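You operate a simulated robot arm through the tools that you are given. There is no shell and no other tool.

You run a simulated robot arm. Do the job below in one go: nothing can be reset, and whatever is moved stays where it is left.

## Task
Pack the beige handled crate on the top of the black table. At the end: the green terminal is in the beige handled crate; the silver bolt from the top of the black table is on the green washers tin; the gold brass cap from the top of the black table stands where the silver bolt stood; the beige terminal is in the beige handled crate; whatever was shut is shut again. Leave all else as you found it, and nothing knocked over. Set down upright: silver bolt.

The check looks at the end state, three seconds after you hand in, the way a careful person would. Anything else that was tipped, shoved, dropped, spilled or broken makes it a failure. Lids that push on must go on centred and level and be pressed home; caps that screw on are set level and turned clockwise until they are tight.

## Robot
A 7-joint arm with a two-finger parallel gripper, fixed in place. Base frame: the origin is at the foot of the arm, x ahead of it, y to its left, z up; the work surface is at about z = 0. Lengths are in m, angles in rad, forces in N, time in s.
With the tool pointing down near the work surface it reaches from about 0.22 to 0.58 m from the base axis. Its first joint turns from -1.152 to 1.152 rad. Payload 2.5 kg.
Tool frame: the origin (TCP) lies between the finger pads and is the grasp point; the fingertips stand 0.023 m ahead of it; z points along the fingers, y is the line along which they close. The gripper opens to 0.094 m. The fingers are 0.038 m wide and 0.01 m thick; the gripper's body (0.054 by 0.096 m) begins 0.039 m behind the TCP.
Orientation is that of the tool frame in the base frame, as [roll, pitch, yaw] about the fixed x, y, z axes, in that order (R = Rz(yaw) Ry(pitch) Rx(roll)). With the fingers straight down and closing along the base's y, the tool's x points along the base's -x, its y along +y and its z along -z.

## Interface
- The arm moves only by the tool apply_moves. Its argument "plan" is text: rows parted by semicolons, each of 7 numbers parted by spaces: the turn, a rotation vector about the tool's x, y, z in units of 6 degrees (1.0 is 6 degrees), then the shift along the tool's x, y, z in units of 25 mm (1.0 is 25 mm), then the opening, from 0 (shut) to 1 (fully open). In form: ax ay az dx dy dz claw; .... A call has 1 to 20 rows; each row shifts and turns the commanded pose from where the row before left it, along the tool's axes as they then stand. A call with a number of a shift or a turn outside -1 to 1 is refused whole. Rows are played at 5 a second. More than 0.05 m and 0.15 rad between two rows, or a gripper value outside its range, and nothing of the call is played. Where a pose cannot be reached the arm comes as near as it can. A force on the tool above 40 N (or 10 N above the force at the start of the call, whichever is more), or a blocked arm, ends the call early, and 0.2 s more pass. The fingers move at their own pace (about 0.108 m/s each) and stop on an object; they squeeze with about 32 N. The grip force told is the motor's: it shows also when the fingers shut on nothing. Time passes only in rows, and 0.2 s behind the last, so rows that do not move let the fingers close. It gives the time, the measured TCP pose, the force on the tool (base axes), the opening and the grip force at its end, in the units of the frame above (readings bear some noise), with the torque about the TCP (base axes, N m) and any sound that the robot's microphone picked up, and new pictures: "pictures" is both (left out), scene, wrist or none.
- Cameras (640 x 400 px; columns grow to the right, rows downward): "scene" is fixed at [0.1318, -0.4339, 0.5228]; the picture's right is [0.60, -0.80, 0.00], its down [-0.60, -0.45, -0.66] and it looks along [0.53, 0.39, -0.75] (base axes); focal length 214 px, centre (320, 200). "wrist" rides on the gripper at [0.086, 0.016, -0.074] in the tool frame; the picture's right is [-0.18, 0.98, 0.00], its down [-0.58, -0.11, -0.81] and it looks along [-0.79, -0.15, 0.59] (tool axes); focal length 243 px, centre (320, 200). There is no depth. A picture from a camera that has moved, and an enlarged one, comes with that camera's place and axes in the base frame and with its lens.
- zoom(camera, box): a new picture of the part [left, top, right, bottom] of that camera's present view, enlarged. No time passes.
- sign_off(): hands the job in; it is judged then, once.

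Places have to be worked out from the pictures, the camera data and where the tool is seen. Open the gripper and draw the arm clear of the work before you hand the job in, unless the task says otherwise.

The tools are called as name(argument=value, ...) on one line, values as JSON. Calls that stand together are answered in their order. apply_moves: Moves the arm, as the interface text tells. Its arguments: {"type":"object","properties":{"plan":{"type":"string"},"pictures":{"type":"string","enum":["both","scene","wrist","none"]}},"required":["plan"]} The other tools are called the same way: zoom (camera, box) takes an enlarged picture of a part of a camera's view; sign_off () hands the job in.

At the start:

```text
clock: 0.0
position: [0.3948, -0.1366, 0.3479]
tcp_rot: [3.141, 0.0, -3.141]
ft_force: [-0.2, -0.2, -0.1]
wrist_torque: [-0.03, 0.01, 0.01]
opening: 0.0938
grip_force: 0.0
```

scene: 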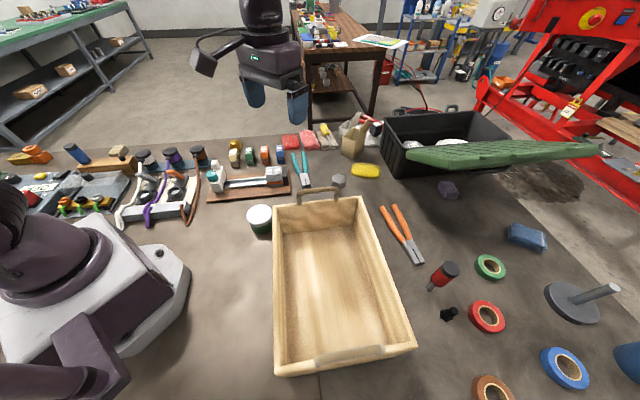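
wrist: 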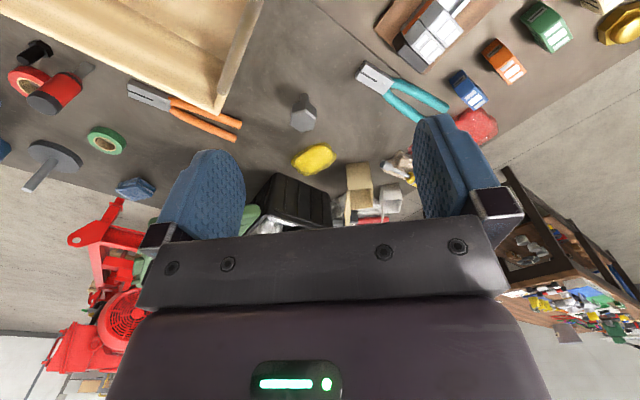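

I'll begin by enlarging parts of the scene to identify the objects.

zoom(camera="scene", box=[180, 110, 340, 210])

zoom(camera="scene", box=[0, 130, 200, 255])

zoom(camera="scene", box=[220, 160, 380, 260])

zoom(camera="scene", box=[400, 130, 640, 280])

zoom(camera="scene", box=[400, 250, 640, 400])

zoom(camera="wrist", box=[340, 0, 640, 180])

```text
4.00 times, centred on (260, 160) of scene
camera zoom: at [0.1318, -0.4339, 0.5228], right [0.6, -0.8, 0.0], down [-0.6, -0.45, -0.66], along [0.53, 0.39, -0.75], focal length 858 px, centre (560, 360)
```

zoom: 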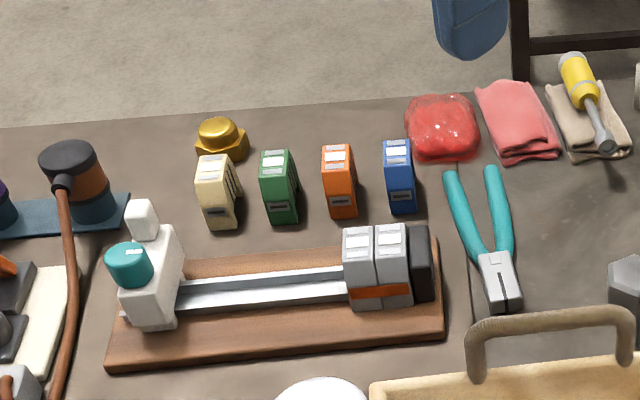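

```text
3.20 times, centred on (100, 192) of scene
camera zoom: at [0.1318, -0.4339, 0.5228], right [0.6, -0.8, 0.0], down [-0.6, -0.45, -0.66], along [0.53, 0.39, -0.75], focal length 686 px, centre (1024, 224)
```

zoom: 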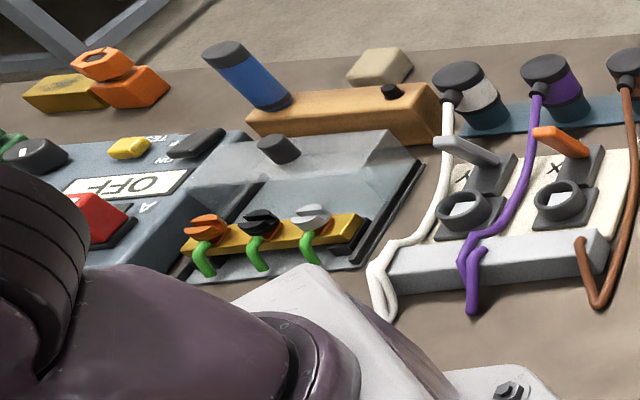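

```text
4.00 times, centred on (300, 210) of scene
camera zoom: at [0.1318, -0.4339, 0.5228], right [0.6, -0.8, 0.0], down [-0.6, -0.45, -0.66], along [0.53, 0.39, -0.75], focal length 858 px, centre (400, 160)
```

zoom: 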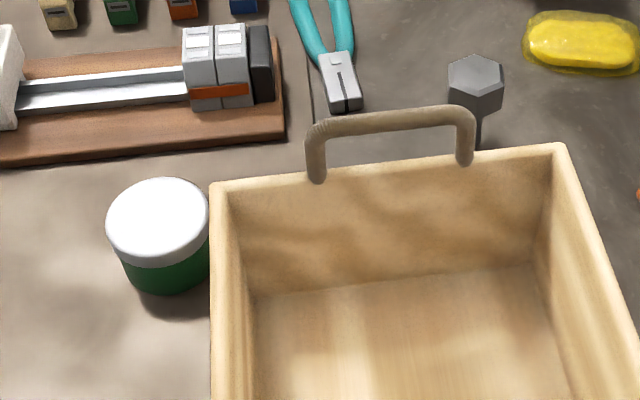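

```text
2.67 times, centred on (520, 205) of scene
camera zoom: at [0.1318, -0.4339, 0.5228], right [0.6, -0.8, 0.0], down [-0.6, -0.45, -0.66], along [0.53, 0.39, -0.75], focal length 572 px, centre (-213, 187)
```

zoom: 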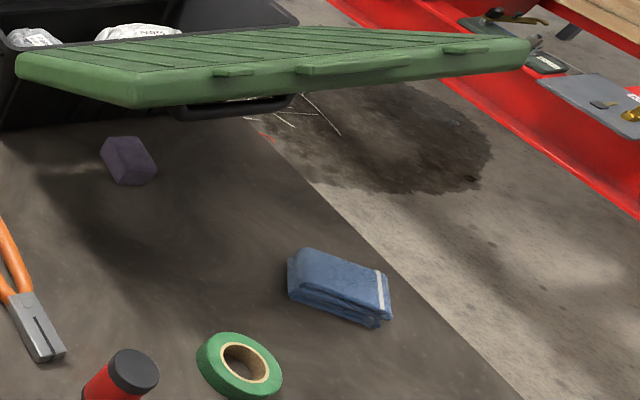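

```text
2.67 times, centred on (520, 325) of scene
camera zoom: at [0.1318, -0.4339, 0.5228], right [0.6, -0.8, 0.0], down [-0.6, -0.45, -0.66], along [0.53, 0.39, -0.75], focal length 572 px, centre (-213, -133)
```

zoom: 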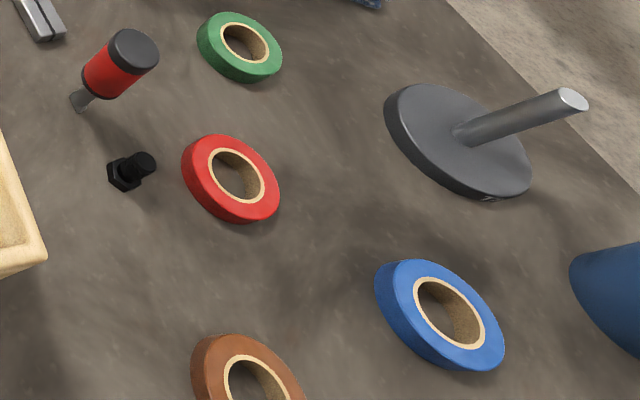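

```text
2.13 times, centred on (490, 90) of wrist
camera zoom: at [0.3081, -0.1208, 0.4217], right [0.18, 0.98, 0.0], down [0.58, -0.11, 0.81], along [0.79, -0.15, -0.59], focal length 518 px, centre (-43, 435)
```

zoom: 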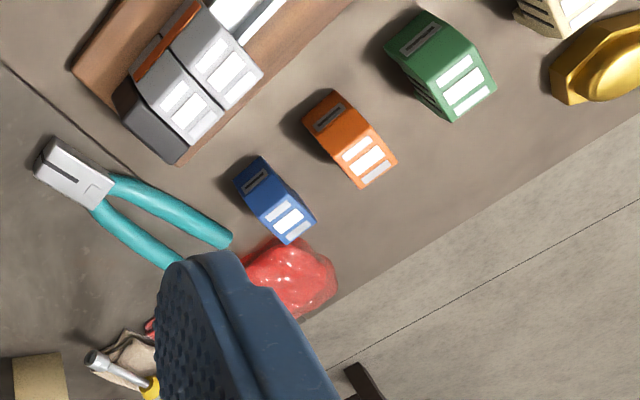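

The scene shows the bolt behind the crate's far handle. I'll zoom the wrist view on the bolt, tin and cap for triangulation.

zoom(camera="wrist", box=[250, 70, 350, 180])

zoom(camera="scene", box=[305, 160, 385, 210])

zoom(camera="wrist", box=[480, 0, 640, 100])

zoom(camera="scene", box=[220, 130, 300, 180])

zoom(camera="scene", box=[320, 80, 480, 180])

```text
3.64 times, centred on (300, 125) of wrist
camera zoom: at [0.3081, -0.1208, 0.4217], right [0.18, 0.98, 0.0], down [0.58, -0.11, 0.81], along [0.79, -0.15, -0.59], focal length 882 px, centre (393, 473)
```

zoom: 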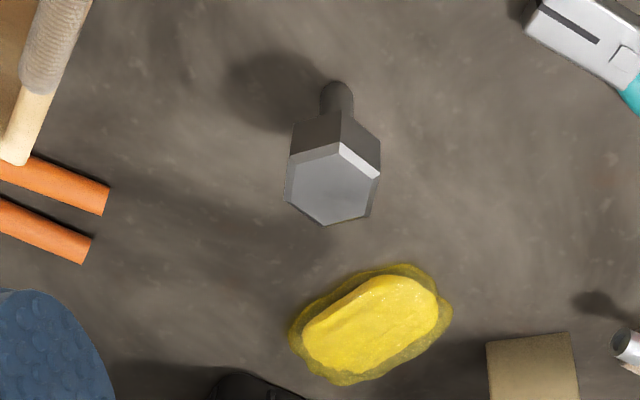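

```text
8.00 times, centred on (345, 185) of scene
camera zoom: at [0.1318, -0.4339, 0.5228], right [0.6, -0.8, 0.0], down [-0.6, -0.45, -0.66], along [0.53, 0.39, -0.75], focal length 1716 px, centre (120, 320)
```

zoom: 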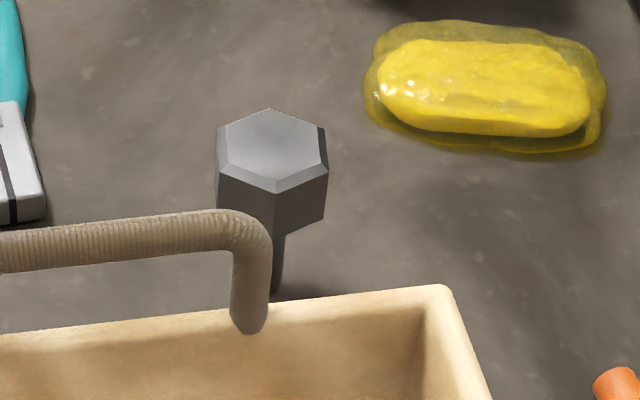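

```text
4.00 times, centred on (560, 50) of wrist
camera zoom: at [0.3081, -0.1208, 0.4217], right [0.18, 0.98, 0.0], down [0.58, -0.11, 0.81], along [0.79, -0.15, -0.59], focal length 970 px, centre (-640, 800)
```

zoom: 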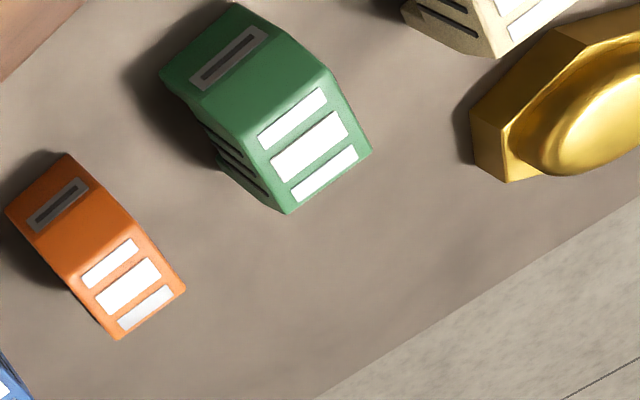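

```text
8.00 times, centred on (260, 155) of scene
camera zoom: at [0.1318, -0.4339, 0.5228], right [0.6, -0.8, 0.0], down [-0.6, -0.45, -0.66], along [0.53, 0.39, -0.75], focal length 1716 px, centre (800, 560)
```

zoom: 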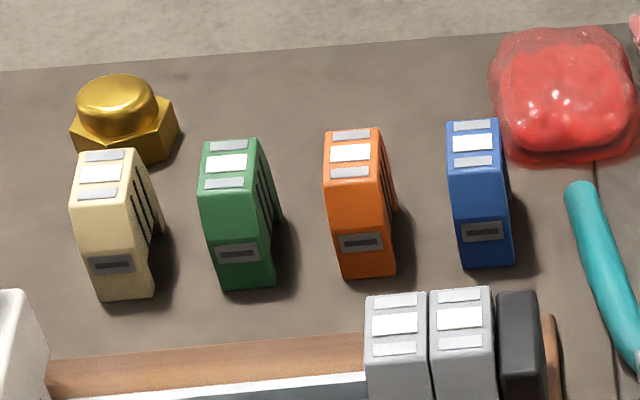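

```text
4.00 times, centred on (400, 130) of scene
camera zoom: at [0.1318, -0.4339, 0.5228], right [0.6, -0.8, 0.0], down [-0.6, -0.45, -0.66], along [0.53, 0.39, -0.75], focal length 858 px, centre (0, 480)
```

zoom: 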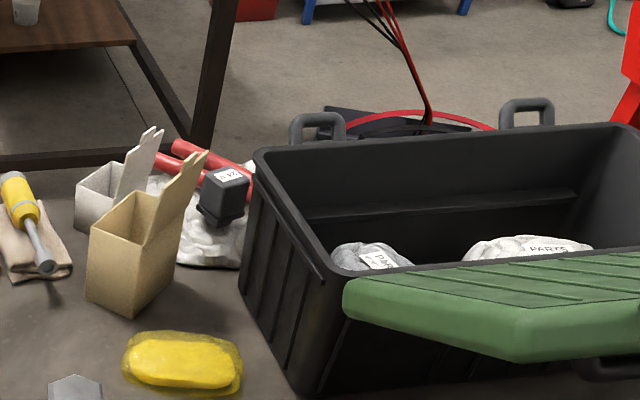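

The bolt stands head-up near (0.551, -0.196), with its head top at z ≈ 0.07. The crate is at about 45° yaw and roughly 0.125 high. I'll move left at height and tilt the tool so the wrist camera looks down on the tin, terminals and cap.

apply_moves(plan="0 1 0 0 0.9333 0 1; 0 1 0 0 0.9333 0 1; 0 1 0 0 0.9333 0 1; 0 1 0 0 0.9333 0 1; 0 1 0 0 0.9333 0 1; 0 0 0 0 0.9333 0 1; 0 0 0 0 0.9333 0 1; 0 0 0 0 0.9333 0 1; 0 0 0 0 0 0 1")

```text
clock: 2.0
position: [0.3948, 0.051, 0.3491]
tcp_rot: [3.14, -0.522, -3.141]
ft_force: [-0.4, 1.3, 0.0]
wrist_torque: [-0.01, -0.01, 0.03]
opening: 0.0939
grip_force: 0.0
camera wrist: at [0.3573, 0.0676, 0.4554], right [0.16, 0.98, -0.09], down [0.91, -0.11, 0.41], along [0.39, -0.15, -0.91], focal length 243 px, centre (320, 200)
```

scene: 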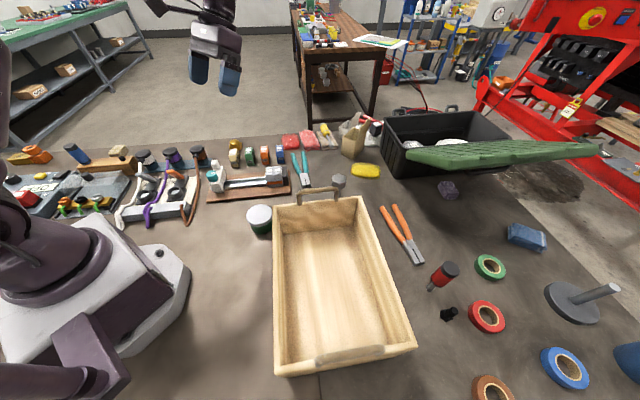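
wrist: 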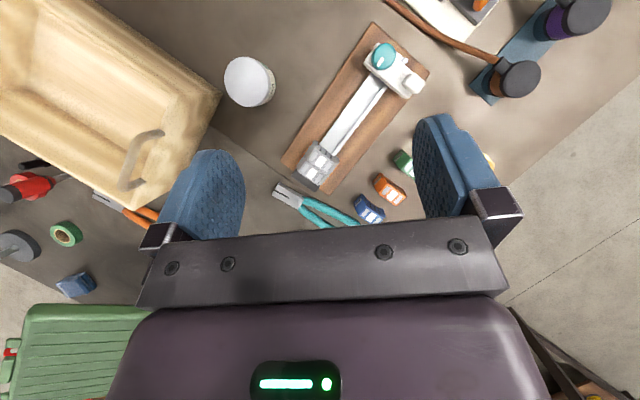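

The tin is visible from above, but the fingers block the terminals. I'll zoom on the tin, then shift.

zoom(camera="wrist", box=[170, 40, 330, 140])

zoom(camera="wrist", box=[340, 120, 500, 220])

zoom(camera="scene", box=[230, 190, 310, 240])

```text
4.00 times, centred on (250, 90) of wrist
camera zoom: at [0.3573, 0.0676, 0.4554], right [0.16, 0.98, -0.09], down [0.91, -0.11, 0.41], along [0.39, -0.15, -0.91], focal length 970 px, centre (600, 640)
```

zoom: 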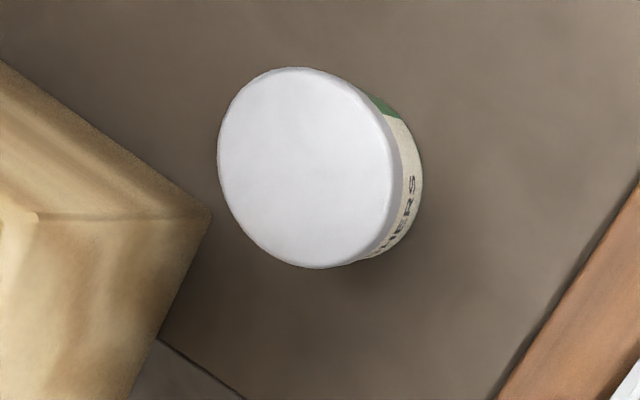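

```text
4.00 times, centred on (420, 170) of wrist
camera zoom: at [0.3573, 0.0676, 0.4554], right [0.16, 0.98, -0.09], down [0.91, -0.11, 0.41], along [0.39, -0.15, -0.91], focal length 970 px, centre (-80, 320)
```

zoom: 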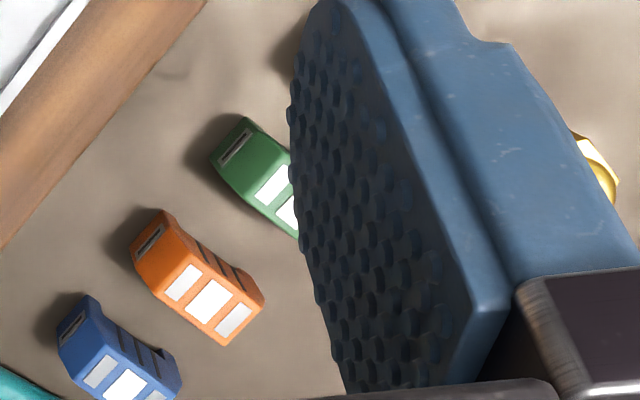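

```text
8.00 times, centred on (270, 215) of scene
camera zoom: at [0.1318, -0.4339, 0.5228], right [0.6, -0.8, 0.0], down [-0.6, -0.45, -0.66], along [0.53, 0.39, -0.75], focal length 1716 px, centre (720, 80)
```

zoom: 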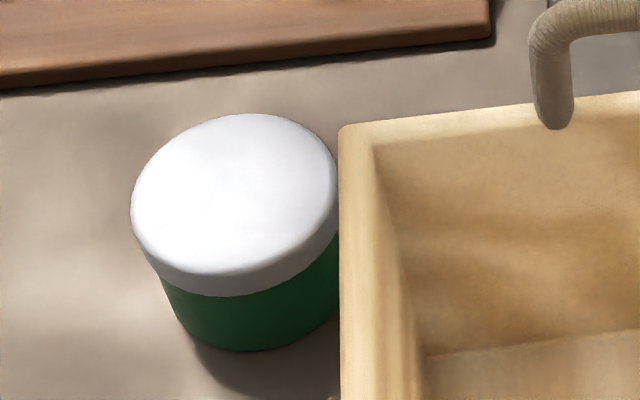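

Combining the two views, the tin lid's centre is near (0.32, -0.08) and its top is at z ≈ 0.05. Next I untilt and move near the bolt for a close look.

apply_moves(plan="0 -1 0 0 -0.944 0 1; 0 -1 0 0 -0.944 0 1; 0 -1 0 0 -0.944 0 1; 0 -1 0 0 -0.944 0 1; 0 -1 0 0 -0.944 0 1; 0 0 0 -0.68 -0.944 0.8 1; 0 0 0 -0.68 -0.944 0.8 1; 0 0 0 -0.68 -0.944 0.8 1; 0 0 0 -0.68 -0.944 0.8 1; 0 0 0 -0.68 -0.944 0.8 1; 0 0 0 0 0 0 1")

zoom(camera="wrist", box=[240, 60, 400, 160])

```text
clock: 4.4
position: [0.4793, -0.1886, 0.2487]
tcp_rot: [-3.14, 0.001, 3.14]
ft_force: [-0.8, -1.5, -0.3]
wrist_torque: [-0.02, 0.02, -0.01]
opening: 0.0939
grip_force: 0.1
camera wrist: at [0.393, -0.1711, 0.3219], right [0.18, 0.98, 0.0], down [0.58, -0.11, 0.81], along [0.79, -0.15, -0.59], focal length 243 px, centre (320, 200)
```

scene: 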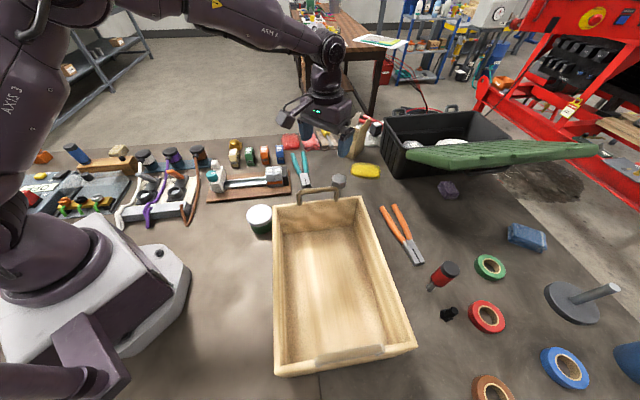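
wrist: 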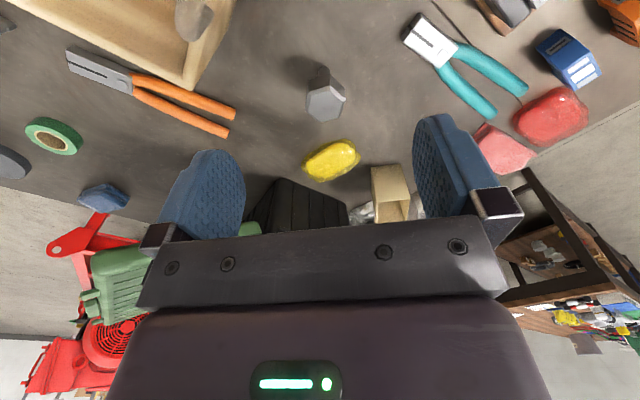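

```text
4.00 times, centred on (320, 110) of wrist
camera zoom: at [0.393, -0.1711, 0.3219], right [0.18, 0.98, 0.0], down [0.58, -0.11, 0.81], along [0.79, -0.15, -0.59], focal length 970 px, centre (320, 560)
```

zoom: 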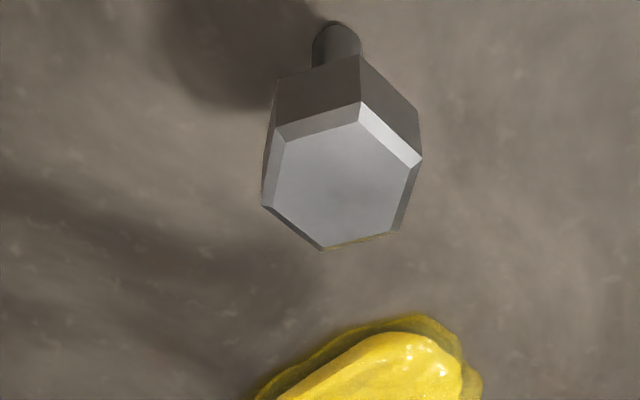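

The hex head's centre works out to (0.5536, -0.1957). One pair of flats suits a tool yaw of about 21.5° clockwise, so I move above it, rotate and come part-way down.

apply_moves(plan="0 0 0 -0.991 -0.0947 0 0.9; 0 0 0 -0.991 -0.0947 0 0.9; 0 0 0 -0.991 -0.0947 0 0.9; 0 0 0.895 0 0 0 0.9; 0 0 0.895 0 0 0 0.9; 0 0 0.895 0 0 0 0.9; 0 0 0.895 0 0 0 0.9; 0 0 0 0 0 0.95 0.9; 0 0 0 0 0 0.95 0.9; 0 0 0 0 0 0.95 0.9; 0 0 0 0 0 0.95 0.9; 0 0 0 0 0 0.95 0.9; 0 0 0 0 0 0 0.9")

zoom(camera="wrist", box=[200, 80, 440, 230])

zoom(camera="scene", box=[280, 100, 440, 200])

```text
clock: 7.2
position: [0.5543, -0.195, 0.1291]
tcp_rot: [3.141, 0.001, 2.766]
ft_force: [0.0, -0.5, 0.0]
wrist_torque: [-0.02, -0.01, -0.01]
opening: 0.0845
grip_force: 0.1
camera wrist: at [0.479, -0.147, 0.2021], right [0.53, 0.85, 0.0], down [0.5, -0.31, 0.81], along [0.68, -0.43, -0.59], focal length 243 px, centre (320, 200)
```

scene: 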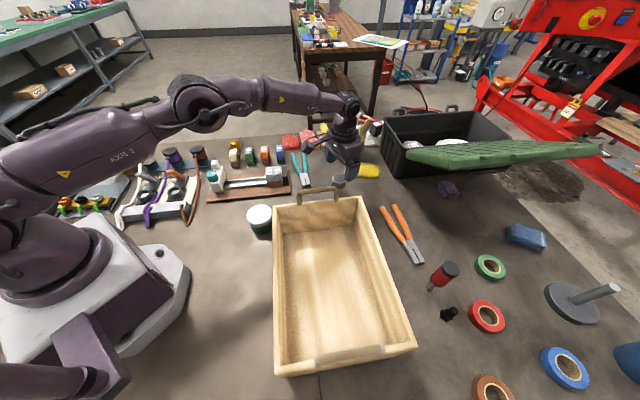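
wrist: 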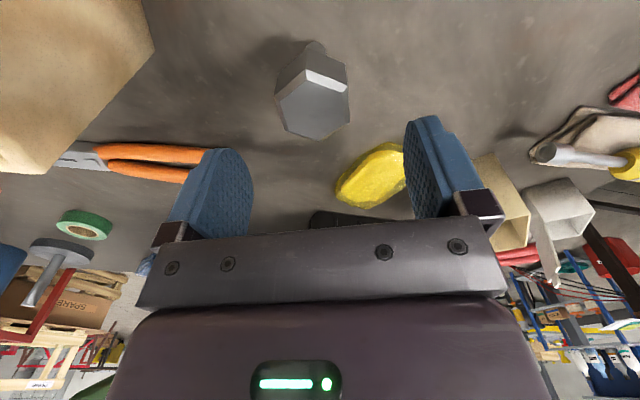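

```text
2.67 times, centred on (320, 155) of wrist
camera zoom: at [0.479, -0.147, 0.2021], right [0.53, 0.85, 0.0], down [0.5, -0.31, 0.81], along [0.68, -0.43, -0.59], focal length 647 px, centre (320, 320)
```

zoom: 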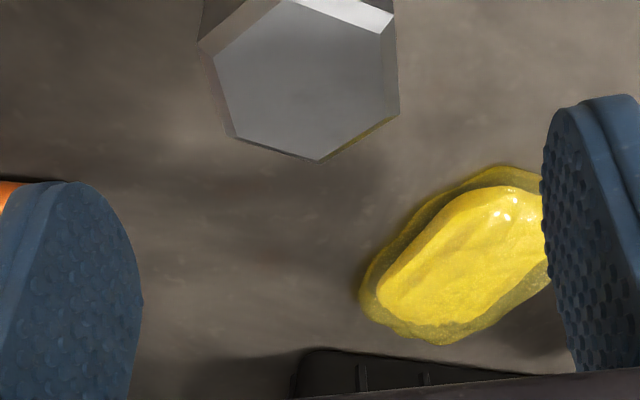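

```text
4.00 times, centred on (360, 150) of scene
camera zoom: at [0.1318, -0.4339, 0.5228], right [0.6, -0.8, 0.0], down [-0.6, -0.45, -0.66], along [0.53, 0.39, -0.75], focal length 858 px, centre (160, 400)
```

zoom: 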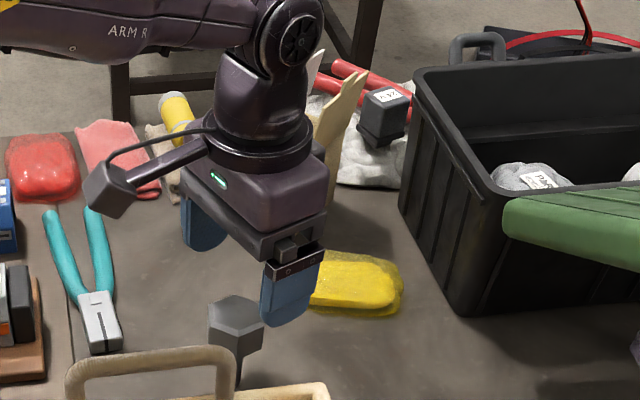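

The flats line up with the fingers to within a couple of degrees and the head is between them. I'll come down to z ≈ 0.056 with the gripper still open.

apply_moves(plan="0 0 0 0 0 0.65 0.9; 0 0 0 0 0 0.65 0.9; 0 0 0 0 0 0.65 0.9; 0 0 0 0 0 0.65 0.9; 0 0 0 0 0 0.32 0.9; 0 0 0 0 0 0 0.9")

zoom(camera="wrist", box=[160, 80, 480, 280])

zoom(camera="scene", box=[280, 120, 440, 220])

```text
clock: 8.6
position: [0.5537, -0.1941, 0.0571]
tcp_rot: [3.141, -0.001, 2.766]
ft_force: [-0.3, 0.4, -0.1]
wrist_torque: [0.0, -0.01, -0.01]
opening: 0.0847
grip_force: 0.0
camera wrist: at [0.4791, -0.1478, 0.1307], right [0.53, 0.85, 0.0], down [0.5, -0.31, 0.81], along [0.68, -0.43, -0.59], focal length 243 px, centre (320, 200)
```

scene: 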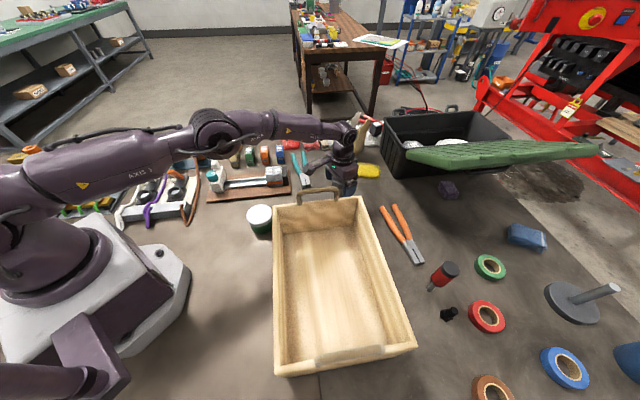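
wrist: 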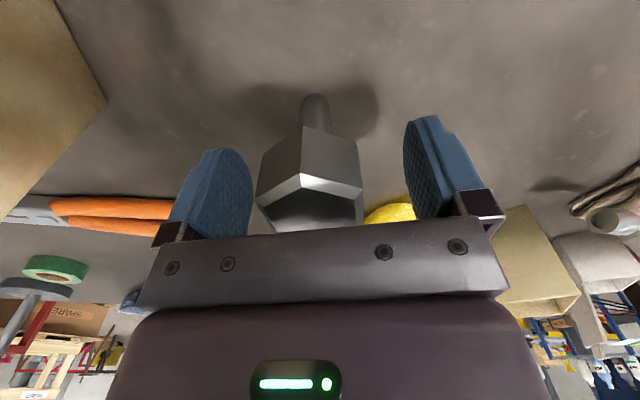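

```text
2.00 times, centred on (320, 180) of wrist
camera zoom: at [0.4791, -0.1478, 0.1307], right [0.53, 0.85, 0.0], down [0.5, -0.31, 0.81], along [0.68, -0.43, -0.59], focal length 485 px, centre (320, 240)
```

zoom: 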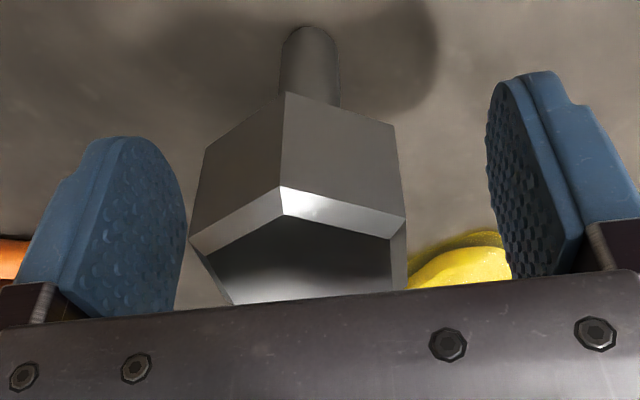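

```text
4.00 times, centred on (360, 170) of scene
camera zoom: at [0.1318, -0.4339, 0.5228], right [0.6, -0.8, 0.0], down [-0.6, -0.45, -0.66], along [0.53, 0.39, -0.75], focal length 858 px, centre (160, 320)
```

zoom: 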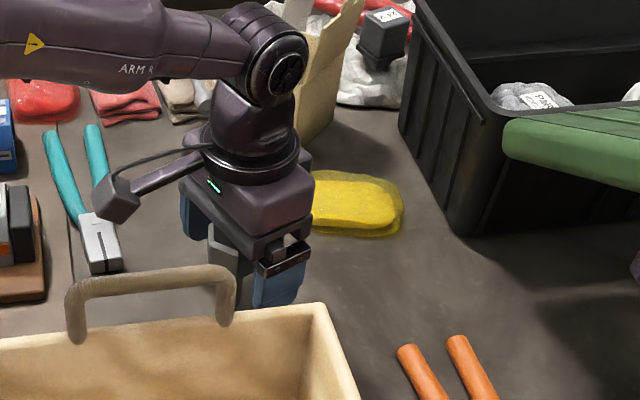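

The head sits about 2 mm toward tool −y. I correct that, narrow the fingers to just outside the flats and check.

apply_moves(plan="0 0 0 0 -0.09 0 0.8; 0 0 0 0 0 0 0.6; 0 0 0 0 0 0 0.54; 0 0 0 0 0 0 0.54", pictures="wrist")

zoom(camera="wrist", box=[200, 80, 440, 230])

```text
clock: 9.6
position: [0.554, -0.1954, 0.0571]
tcp_rot: [-3.141, 0.0, 2.766]
ft_force: [0.0, 0.2, -0.3]
wrist_torque: [-0.02, 0.02, 0.01]
opening: 0.051
grip_force: 0.1
camera wrist: at [0.4786, -0.1498, 0.1306], right [0.53, 0.85, 0.0], down [0.5, -0.31, 0.81], along [0.68, -0.43, -0.59], focal length 243 px, centre (320, 200)
```

wrist: 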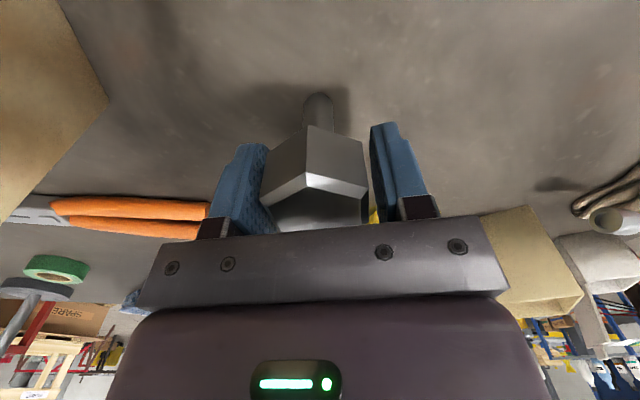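

```text
2.67 times, centred on (320, 155) of wrist
camera zoom: at [0.4786, -0.1498, 0.1306], right [0.53, 0.85, 0.0], down [0.5, -0.31, 0.81], along [0.68, -0.43, -0.59], focal length 647 px, centre (320, 320)
```

zoom: 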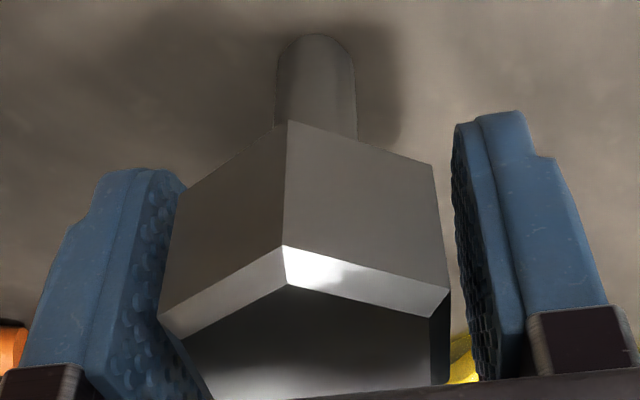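

The gaps look about even on both sides, so I close on the head.

apply_moves(plan="0 0 0 0 0 0 0.45; 0 0 0 0 0 0 0.3; 0 0 0 0 0 0 0.2; 0 0 0 0 0 0 0.2")

zoom(camera="wrist", box=[200, 80, 440, 230])

```text
clock: 10.6
position: [0.553, -0.1956, 0.0578]
tcp_rot: [3.139, 0.0, 2.767]
ft_force: [0.1, -0.4, 0.6]
wrist_torque: [0.01, -0.03, -0.01]
opening: 0.0435
grip_force: 32.3
camera wrist: at [0.4786, -0.1498, 0.1306], right [0.53, 0.85, 0.0], down [0.5, -0.31, 0.81], along [0.68, -0.43, -0.59], focal length 243 px, centre (320, 200)
```

scene: 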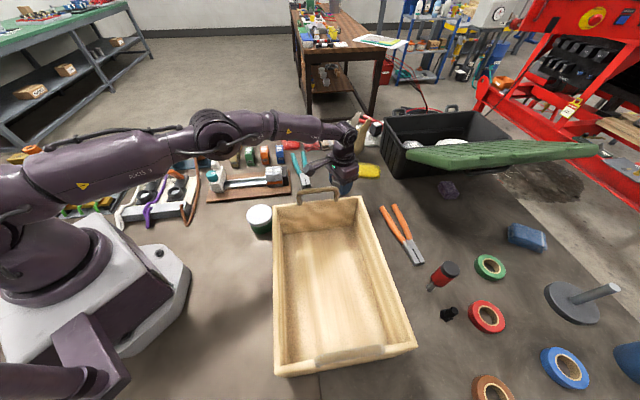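
wrist: 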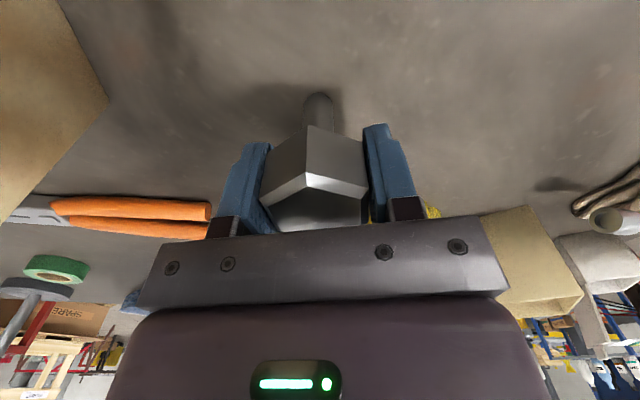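

```text
2.67 times, centred on (320, 155) of wrist
camera zoom: at [0.4786, -0.1498, 0.1306], right [0.53, 0.85, 0.0], down [0.5, -0.31, 0.81], along [0.68, -0.43, -0.59], focal length 647 px, centre (320, 320)
```

zoom: 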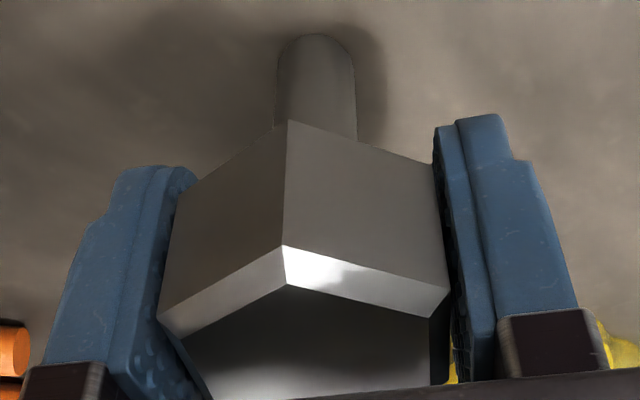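

Gripped at 43.5 mm and the bolt didn't shift. I lift straight up to z ≈ 0.25.

apply_moves(plan="0 0 0 0 0 -0.4 0.2; 0 0 0 0 0 -0.9 0.2; 0 0 0 0 0 -1 0.2; 0 0 0 0 0 -1 0.2; 0 0 0 0 0 -1 0.2; 0 0 0 0 0 -1 0.2; 0 0 0 0 0 -1 0.2; 0 0 0 0 0 -1 0.2; 0 0 0 0 0 -0.4 0.2; 0 0 0 0 0 0 0.2")

zoom(camera="scene", box=[280, 80, 440, 180])

```text
clock: 12.8
position: [0.5536, -0.1962, 0.2498]
tcp_rot: [-3.139, 0.001, 2.768]
ft_force: [0.3, 0.7, -2.1]
wrist_torque: [0.01, -0.02, -0.03]
opening: 0.0438
grip_force: 31.9
camera wrist: at [0.4787, -0.1494, 0.3231], right [0.53, 0.85, 0.0], down [0.5, -0.31, 0.81], along [0.68, -0.43, -0.59], focal length 243 px, centre (320, 200)
```

scene: 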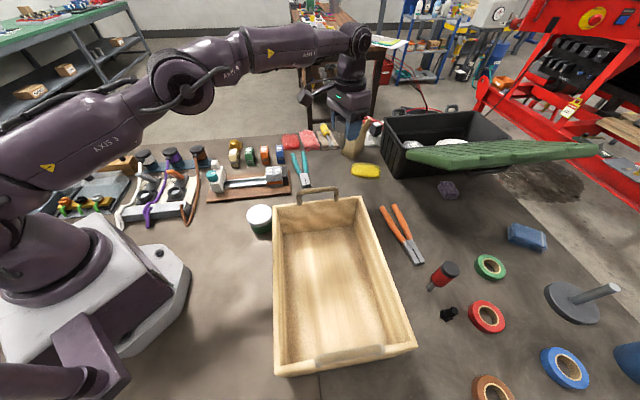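
wrist: 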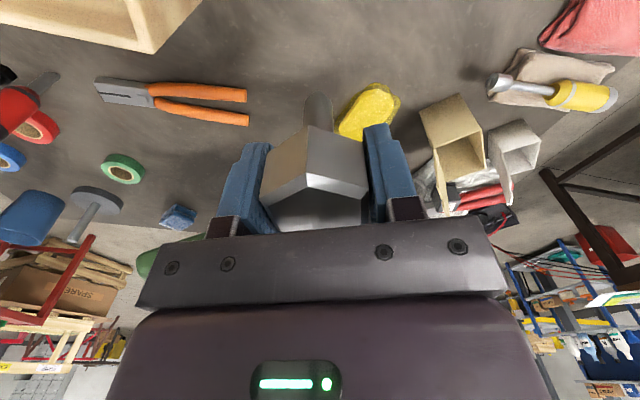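

```text
4.00 times, centred on (360, 130) of scene
camera zoom: at [0.1318, -0.4339, 0.5228], right [0.6, -0.8, 0.0], down [-0.6, -0.45, -0.66], along [0.53, 0.39, -0.75], focal length 858 px, centre (160, 480)
```

zoom: 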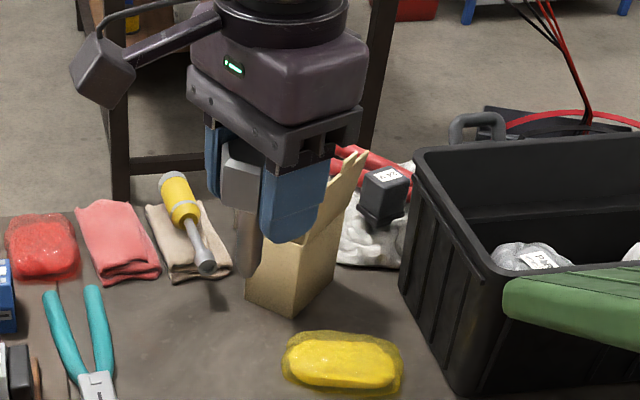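

The bolt is held upright. I move it over the tin's estimated place, staying high, to check the alignment.

apply_moves(plan="0 0 0 0.942 0.079 0 0.2; 0 0 0 0.942 0.079 0 0.2; 0 0 0 0.942 0.079 0 0.2; 0 0 0 0.942 0.079 0 0.2; 0 0 0 0.942 0.079 0 0.2; 0 0 0 0.942 0.079 0 0.2; 0 0 0 0.942 0.079 0 0.2; 0 0 0 0.942 0.079 0 0.2; 0 0 0 0.942 0.079 0 0.2; 0 0 0 0.942 0.079 0 0.2; 0 0 0 0.942 0.079 0 0.2; 0 0 0 0 0 0 0.2")

zoom(camera="wrist", box=[200, 0, 440, 150])

zoom(camera="scene", box=[200, 130, 360, 230])

```text
clock: 15.4
position: [0.3211, -0.0798, 0.2487]
tcp_rot: [3.14, 0.0, 2.765]
ft_force: [0.5, 0.0, -0.8]
wrist_torque: [0.03, 0.05, -0.01]
opening: 0.0436
grip_force: 32.2
camera wrist: at [0.246, -0.0328, 0.3223], right [0.53, 0.85, 0.0], down [0.5, -0.31, 0.81], along [0.68, -0.43, -0.59], focal length 243 px, centre (320, 200)
```

scene: 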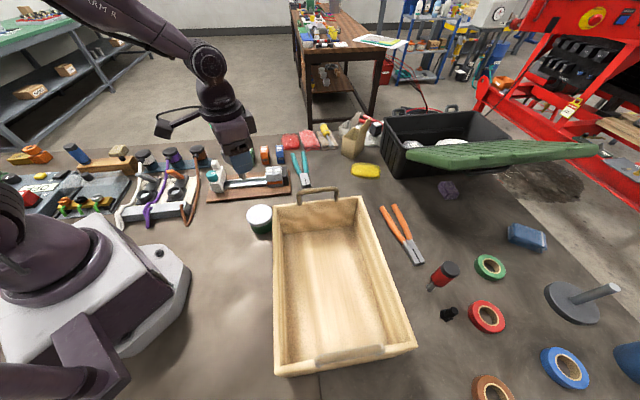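
wrist: 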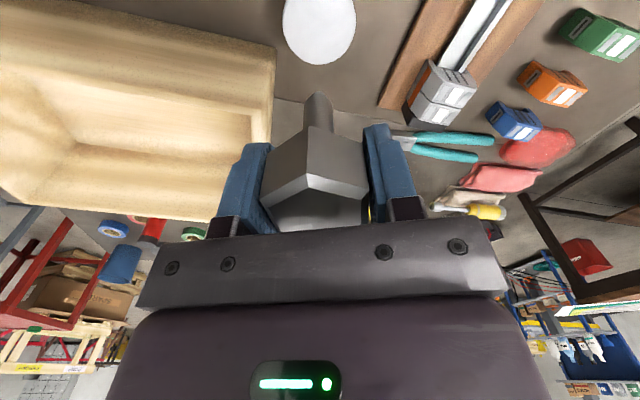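

```text
2.67 times, centred on (320, 75) of wrist
camera zoom: at [0.246, -0.0328, 0.3223], right [0.53, 0.85, 0.0], down [0.5, -0.31, 0.81], along [0.68, -0.43, -0.59], focal length 647 px, centre (320, 533)
```

zoom: 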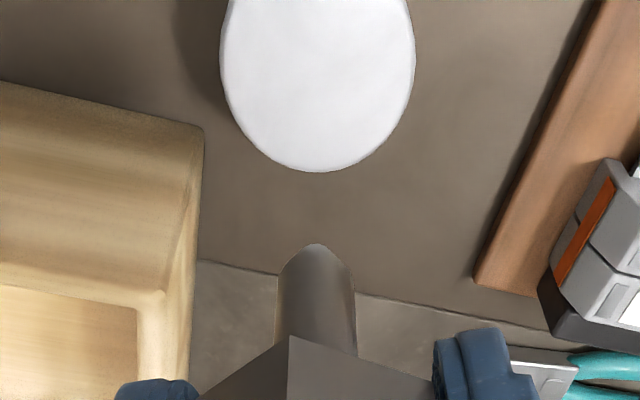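

```text
4.00 times, centred on (280, 180) of scene
camera zoom: at [0.1318, -0.4339, 0.5228], right [0.6, -0.8, 0.0], down [-0.6, -0.45, -0.66], along [0.53, 0.39, -0.75], focal length 858 px, centre (480, 280)
```

zoom: 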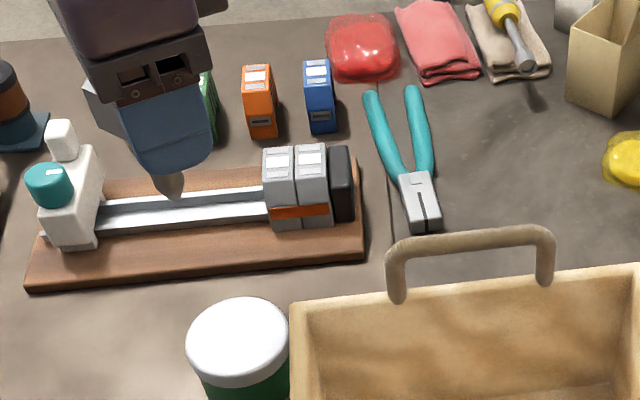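

From this view the tin centre is (0.320, -0.082), its radius about 0.035 and its lid top z ≈ 0.048. I apply a small correction and come down to just above the lid.

apply_moves(plan="0 0 0 0 -0.09 0.6 0.2; 0 0 0 0 0 0.9 0.2; 0 0 0 0 0 0.9 0.2; 0 0 0 0 0 0.9 0.2; 0 0 0 0 0 0.9 0.2; 0 0 0 0 0 0.6 0.2; 0 0 0 0 0 0.36 0.2; 0 0 0 0 0 0 0.2")

zoom(camera="wrist", box=[200, 0, 440, 150])

zoom(camera="scene", box=[200, 150, 360, 250])

```text
clock: 17.2
position: [0.3202, -0.0829, 0.1195]
tcp_rot: [-3.141, -0.001, 2.766]
ft_force: [0.2, -0.5, -1.3]
wrist_torque: [-0.02, 0.01, -0.01]
opening: 0.0439
grip_force: 31.9
camera wrist: at [0.2455, -0.0363, 0.193], right [0.53, 0.85, 0.0], down [0.5, -0.31, 0.81], along [0.68, -0.43, -0.59], focal length 243 px, centre (320, 200)
```

scene: 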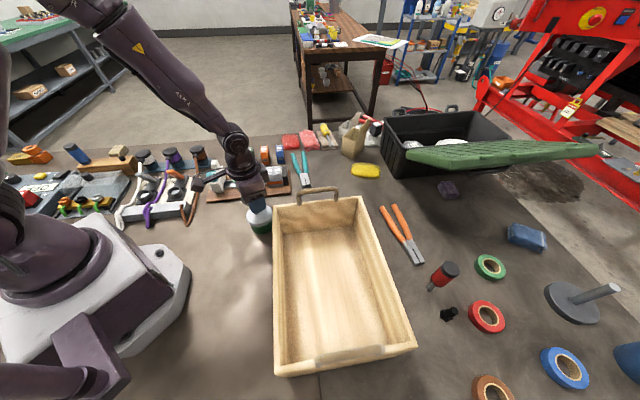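
wrist: 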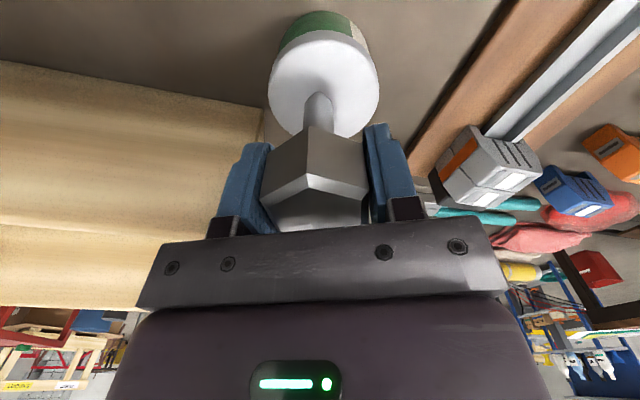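

```text
2.67 times, centred on (320, 75) of wrist
camera zoom: at [0.2455, -0.0363, 0.193], right [0.53, 0.85, 0.0], down [0.5, -0.31, 0.81], along [0.68, -0.43, -0.59], focal length 647 px, centre (320, 533)
```

zoom: 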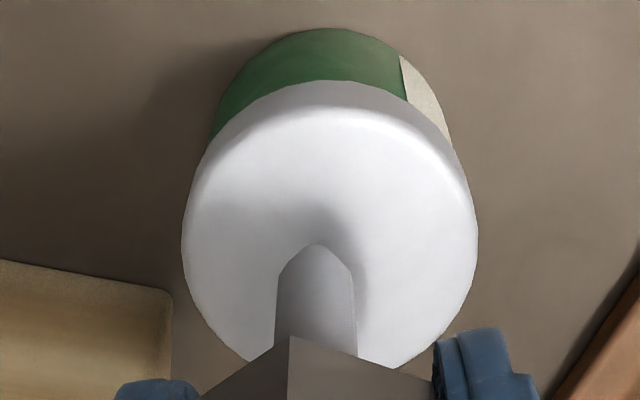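

```text
4.00 times, centred on (280, 200) of scene
camera zoom: at [0.1318, -0.4339, 0.5228], right [0.6, -0.8, 0.0], down [-0.6, -0.45, -0.66], along [0.53, 0.39, -0.75], focal length 858 px, centre (480, 200)
```

zoom: 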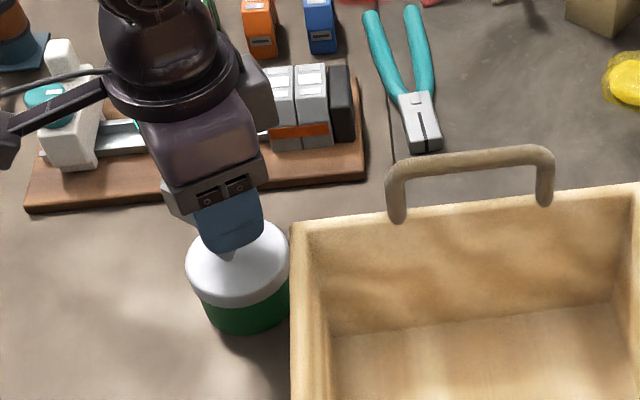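

The shank is well within the lid, about 4 mm off centre. I correct that and come down 8 mm slowly.

apply_moves(plan="0 0 0 0.1 0.09 0 0.2; 0 0 0 0 0 0.08 0.2; 0 0 0 0 0 0.08 0.2; 0 0 0 0 0 0.08 0.2; 0 0 0 0 0 0.08 0.2; 0 0 0 0 0 0 0.2", pictures="wrist")

zoom(camera="wrist", box=[200, 0, 440, 150])

zoom(camera="scene", box=[230, 180, 310, 230])

```text
clock: 18.6
position: [0.3186, -0.0805, 0.1132]
tcp_rot: [-3.141, 0.001, 2.766]
ft_force: [0.0, 0.3, -0.8]
wrist_torque: [0.0, 0.0, 0.01]
opening: 0.0438
grip_force: 32.0
camera wrist: at [0.2443, -0.0327, 0.1852], right [0.53, 0.85, 0.0], down [0.5, -0.31, 0.81], along [0.68, -0.43, -0.59], focal length 243 px, centre (320, 200)
```

wrist: 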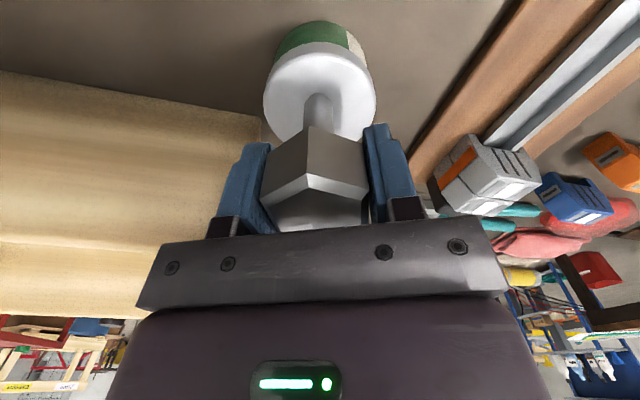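

```text
2.67 times, centred on (320, 75) of wrist
camera zoom: at [0.2443, -0.0327, 0.1852], right [0.53, 0.85, 0.0], down [0.5, -0.31, 0.81], along [0.68, -0.43, -0.59], focal length 647 px, centre (320, 533)
```

zoom: 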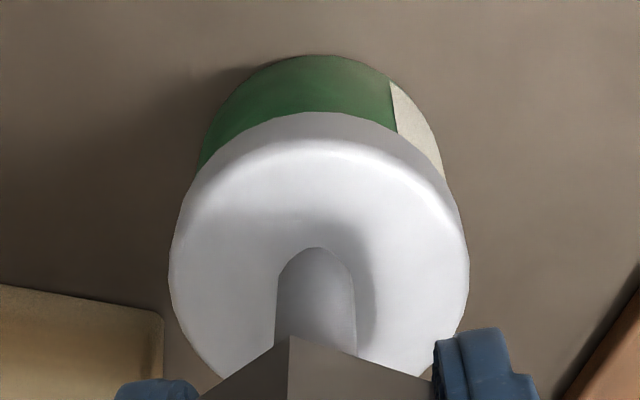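

```text
8.00 times, centred on (270, 205) of scene
camera zoom: at [0.1318, -0.4339, 0.5228], right [0.6, -0.8, 0.0], down [-0.6, -0.45, -0.66], along [0.53, 0.39, -0.75], focal length 1716 px, centre (720, 160)
```

zoom: 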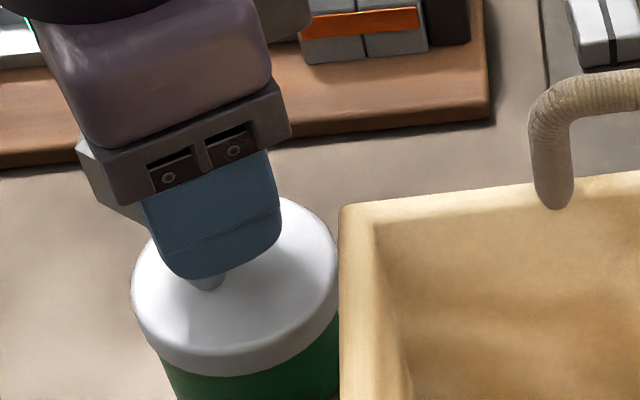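

There's no contact yet (TCP z 0.112, vertical force about −0.8 N). I continue in small steps and watch the force.

apply_moves(plan="0 0 0 0 0 0.06 0.2; 0 0 0 0 0 0.06 0.2; 0 0 0 0 0 0 0.2", pictures="none")

apply_moves(plan="0 0 0 0 0 0.06 0.2; 0 0 0 0 0 0.06 0.2; 0 0 0 0 0 0 0.2", pictures="none")

```text
clock: 19.4
position: [0.3185, -0.0802, 0.1084]
tcp_rot: [-3.141, 0.0, 2.766]
ft_force: [-6.4, 1.9, 21.5]
wrist_torque: [0.12, 0.42, 0.0]
opening: 0.0438
grip_force: 31.6
```

```text
clock: 20.2
position: [0.3199, -0.0803, 0.1062]
tcp_rot: [3.141, 0.004, 2.766]
ft_force: [3.7, 0.6, 31.2]
wrist_torque: [0.08, 0.01, -0.02]
opening: 0.0439
grip_force: 31.9
```

Contact came at z ≈ 0.109 and I pressed a little further than needed. I back off 1 mm and look at the bolt's posture.

apply_moves(plan="0 0 0 0 0 -0.04 0.2; 0 0 0 0 0 0 0.2")

zoom(camera="wrist", box=[200, 0, 440, 150])

zoom(camera="wrist", box=[200, 80, 440, 230])

zoom(camera="scene", box=[230, 180, 310, 230])

```text
clock: 20.8
position: [0.3177, -0.0785, 0.106]
tcp_rot: [-3.141, -0.001, 2.766]
ft_force: [2.6, -2.4, 10.4]
wrist_torque: [-0.05, -0.15, -0.06]
opening: 0.0438
grip_force: 31.7
camera wrist: at [0.2431, -0.0326, 0.18], right [0.53, 0.85, 0.0], down [0.5, -0.31, 0.81], along [0.68, -0.43, -0.59], focal length 243 px, centre (320, 200)
```

scene: 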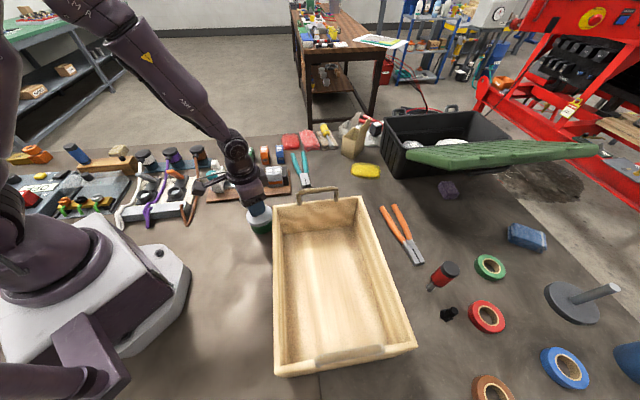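
wrist: 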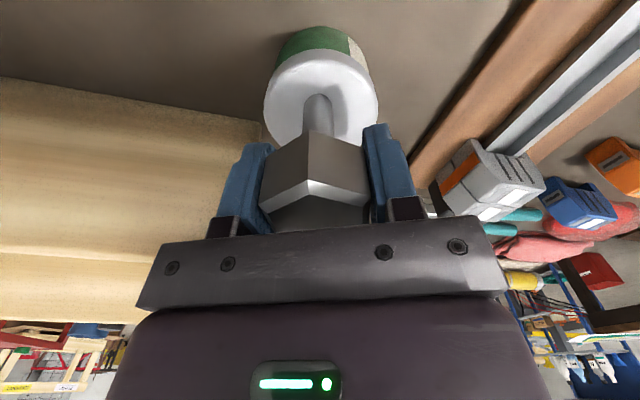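

```text
2.67 times, centred on (320, 75) of wrist
camera zoom: at [0.2431, -0.0326, 0.18], right [0.53, 0.85, 0.0], down [0.5, -0.31, 0.81], along [0.68, -0.43, -0.59], focal length 647 px, centre (320, 533)
```

zoom: 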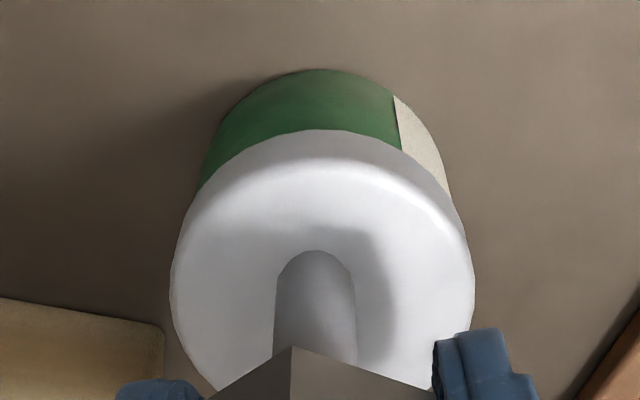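

```text
2.67 times, centred on (320, 155) of wrist
camera zoom: at [0.2431, -0.0326, 0.18], right [0.53, 0.85, 0.0], down [0.5, -0.31, 0.81], along [0.68, -0.43, -0.59], focal length 647 px, centre (320, 320)
```

zoom: 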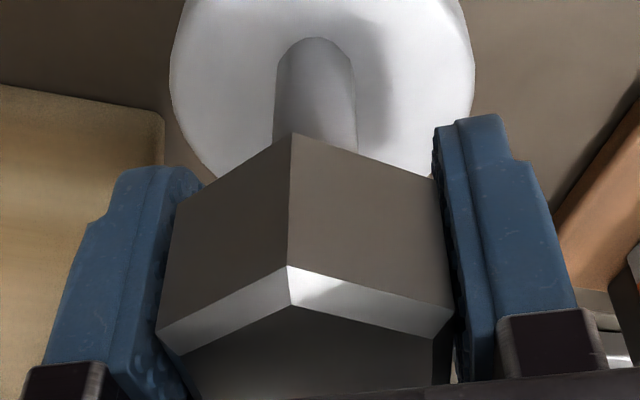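

```text
8.00 times, centred on (270, 205) of scene
camera zoom: at [0.1317, -0.4339, 0.5228], right [0.6, -0.8, 0.0], down [-0.6, -0.45, -0.66], along [0.53, 0.39, -0.75], focal length 1716 px, centre (720, 160)
```

zoom: 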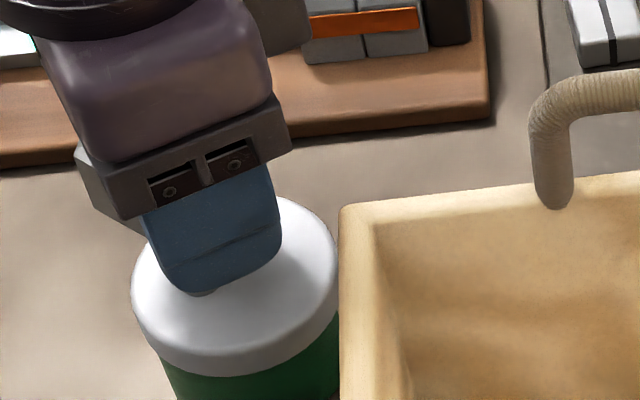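

The bolt slid up about 3 mm in the grip but still looks upright. I ease off the remaining load before releasing.

apply_moves(plan="0 0 0 0 0 -0.015 0.2; 0 0 0 0 0 0 0.2; 0 0 0 0 0 0 0.2", pictures="none")

```text
clock: 21.6
position: [0.317, -0.0787, 0.1055]
tcp_rot: [3.14, -0.003, 2.766]
ft_force: [-0.9, 0.6, -1.8]
wrist_torque: [-0.04, 0.01, -0.01]
opening: 0.0436
grip_force: 32.0
```

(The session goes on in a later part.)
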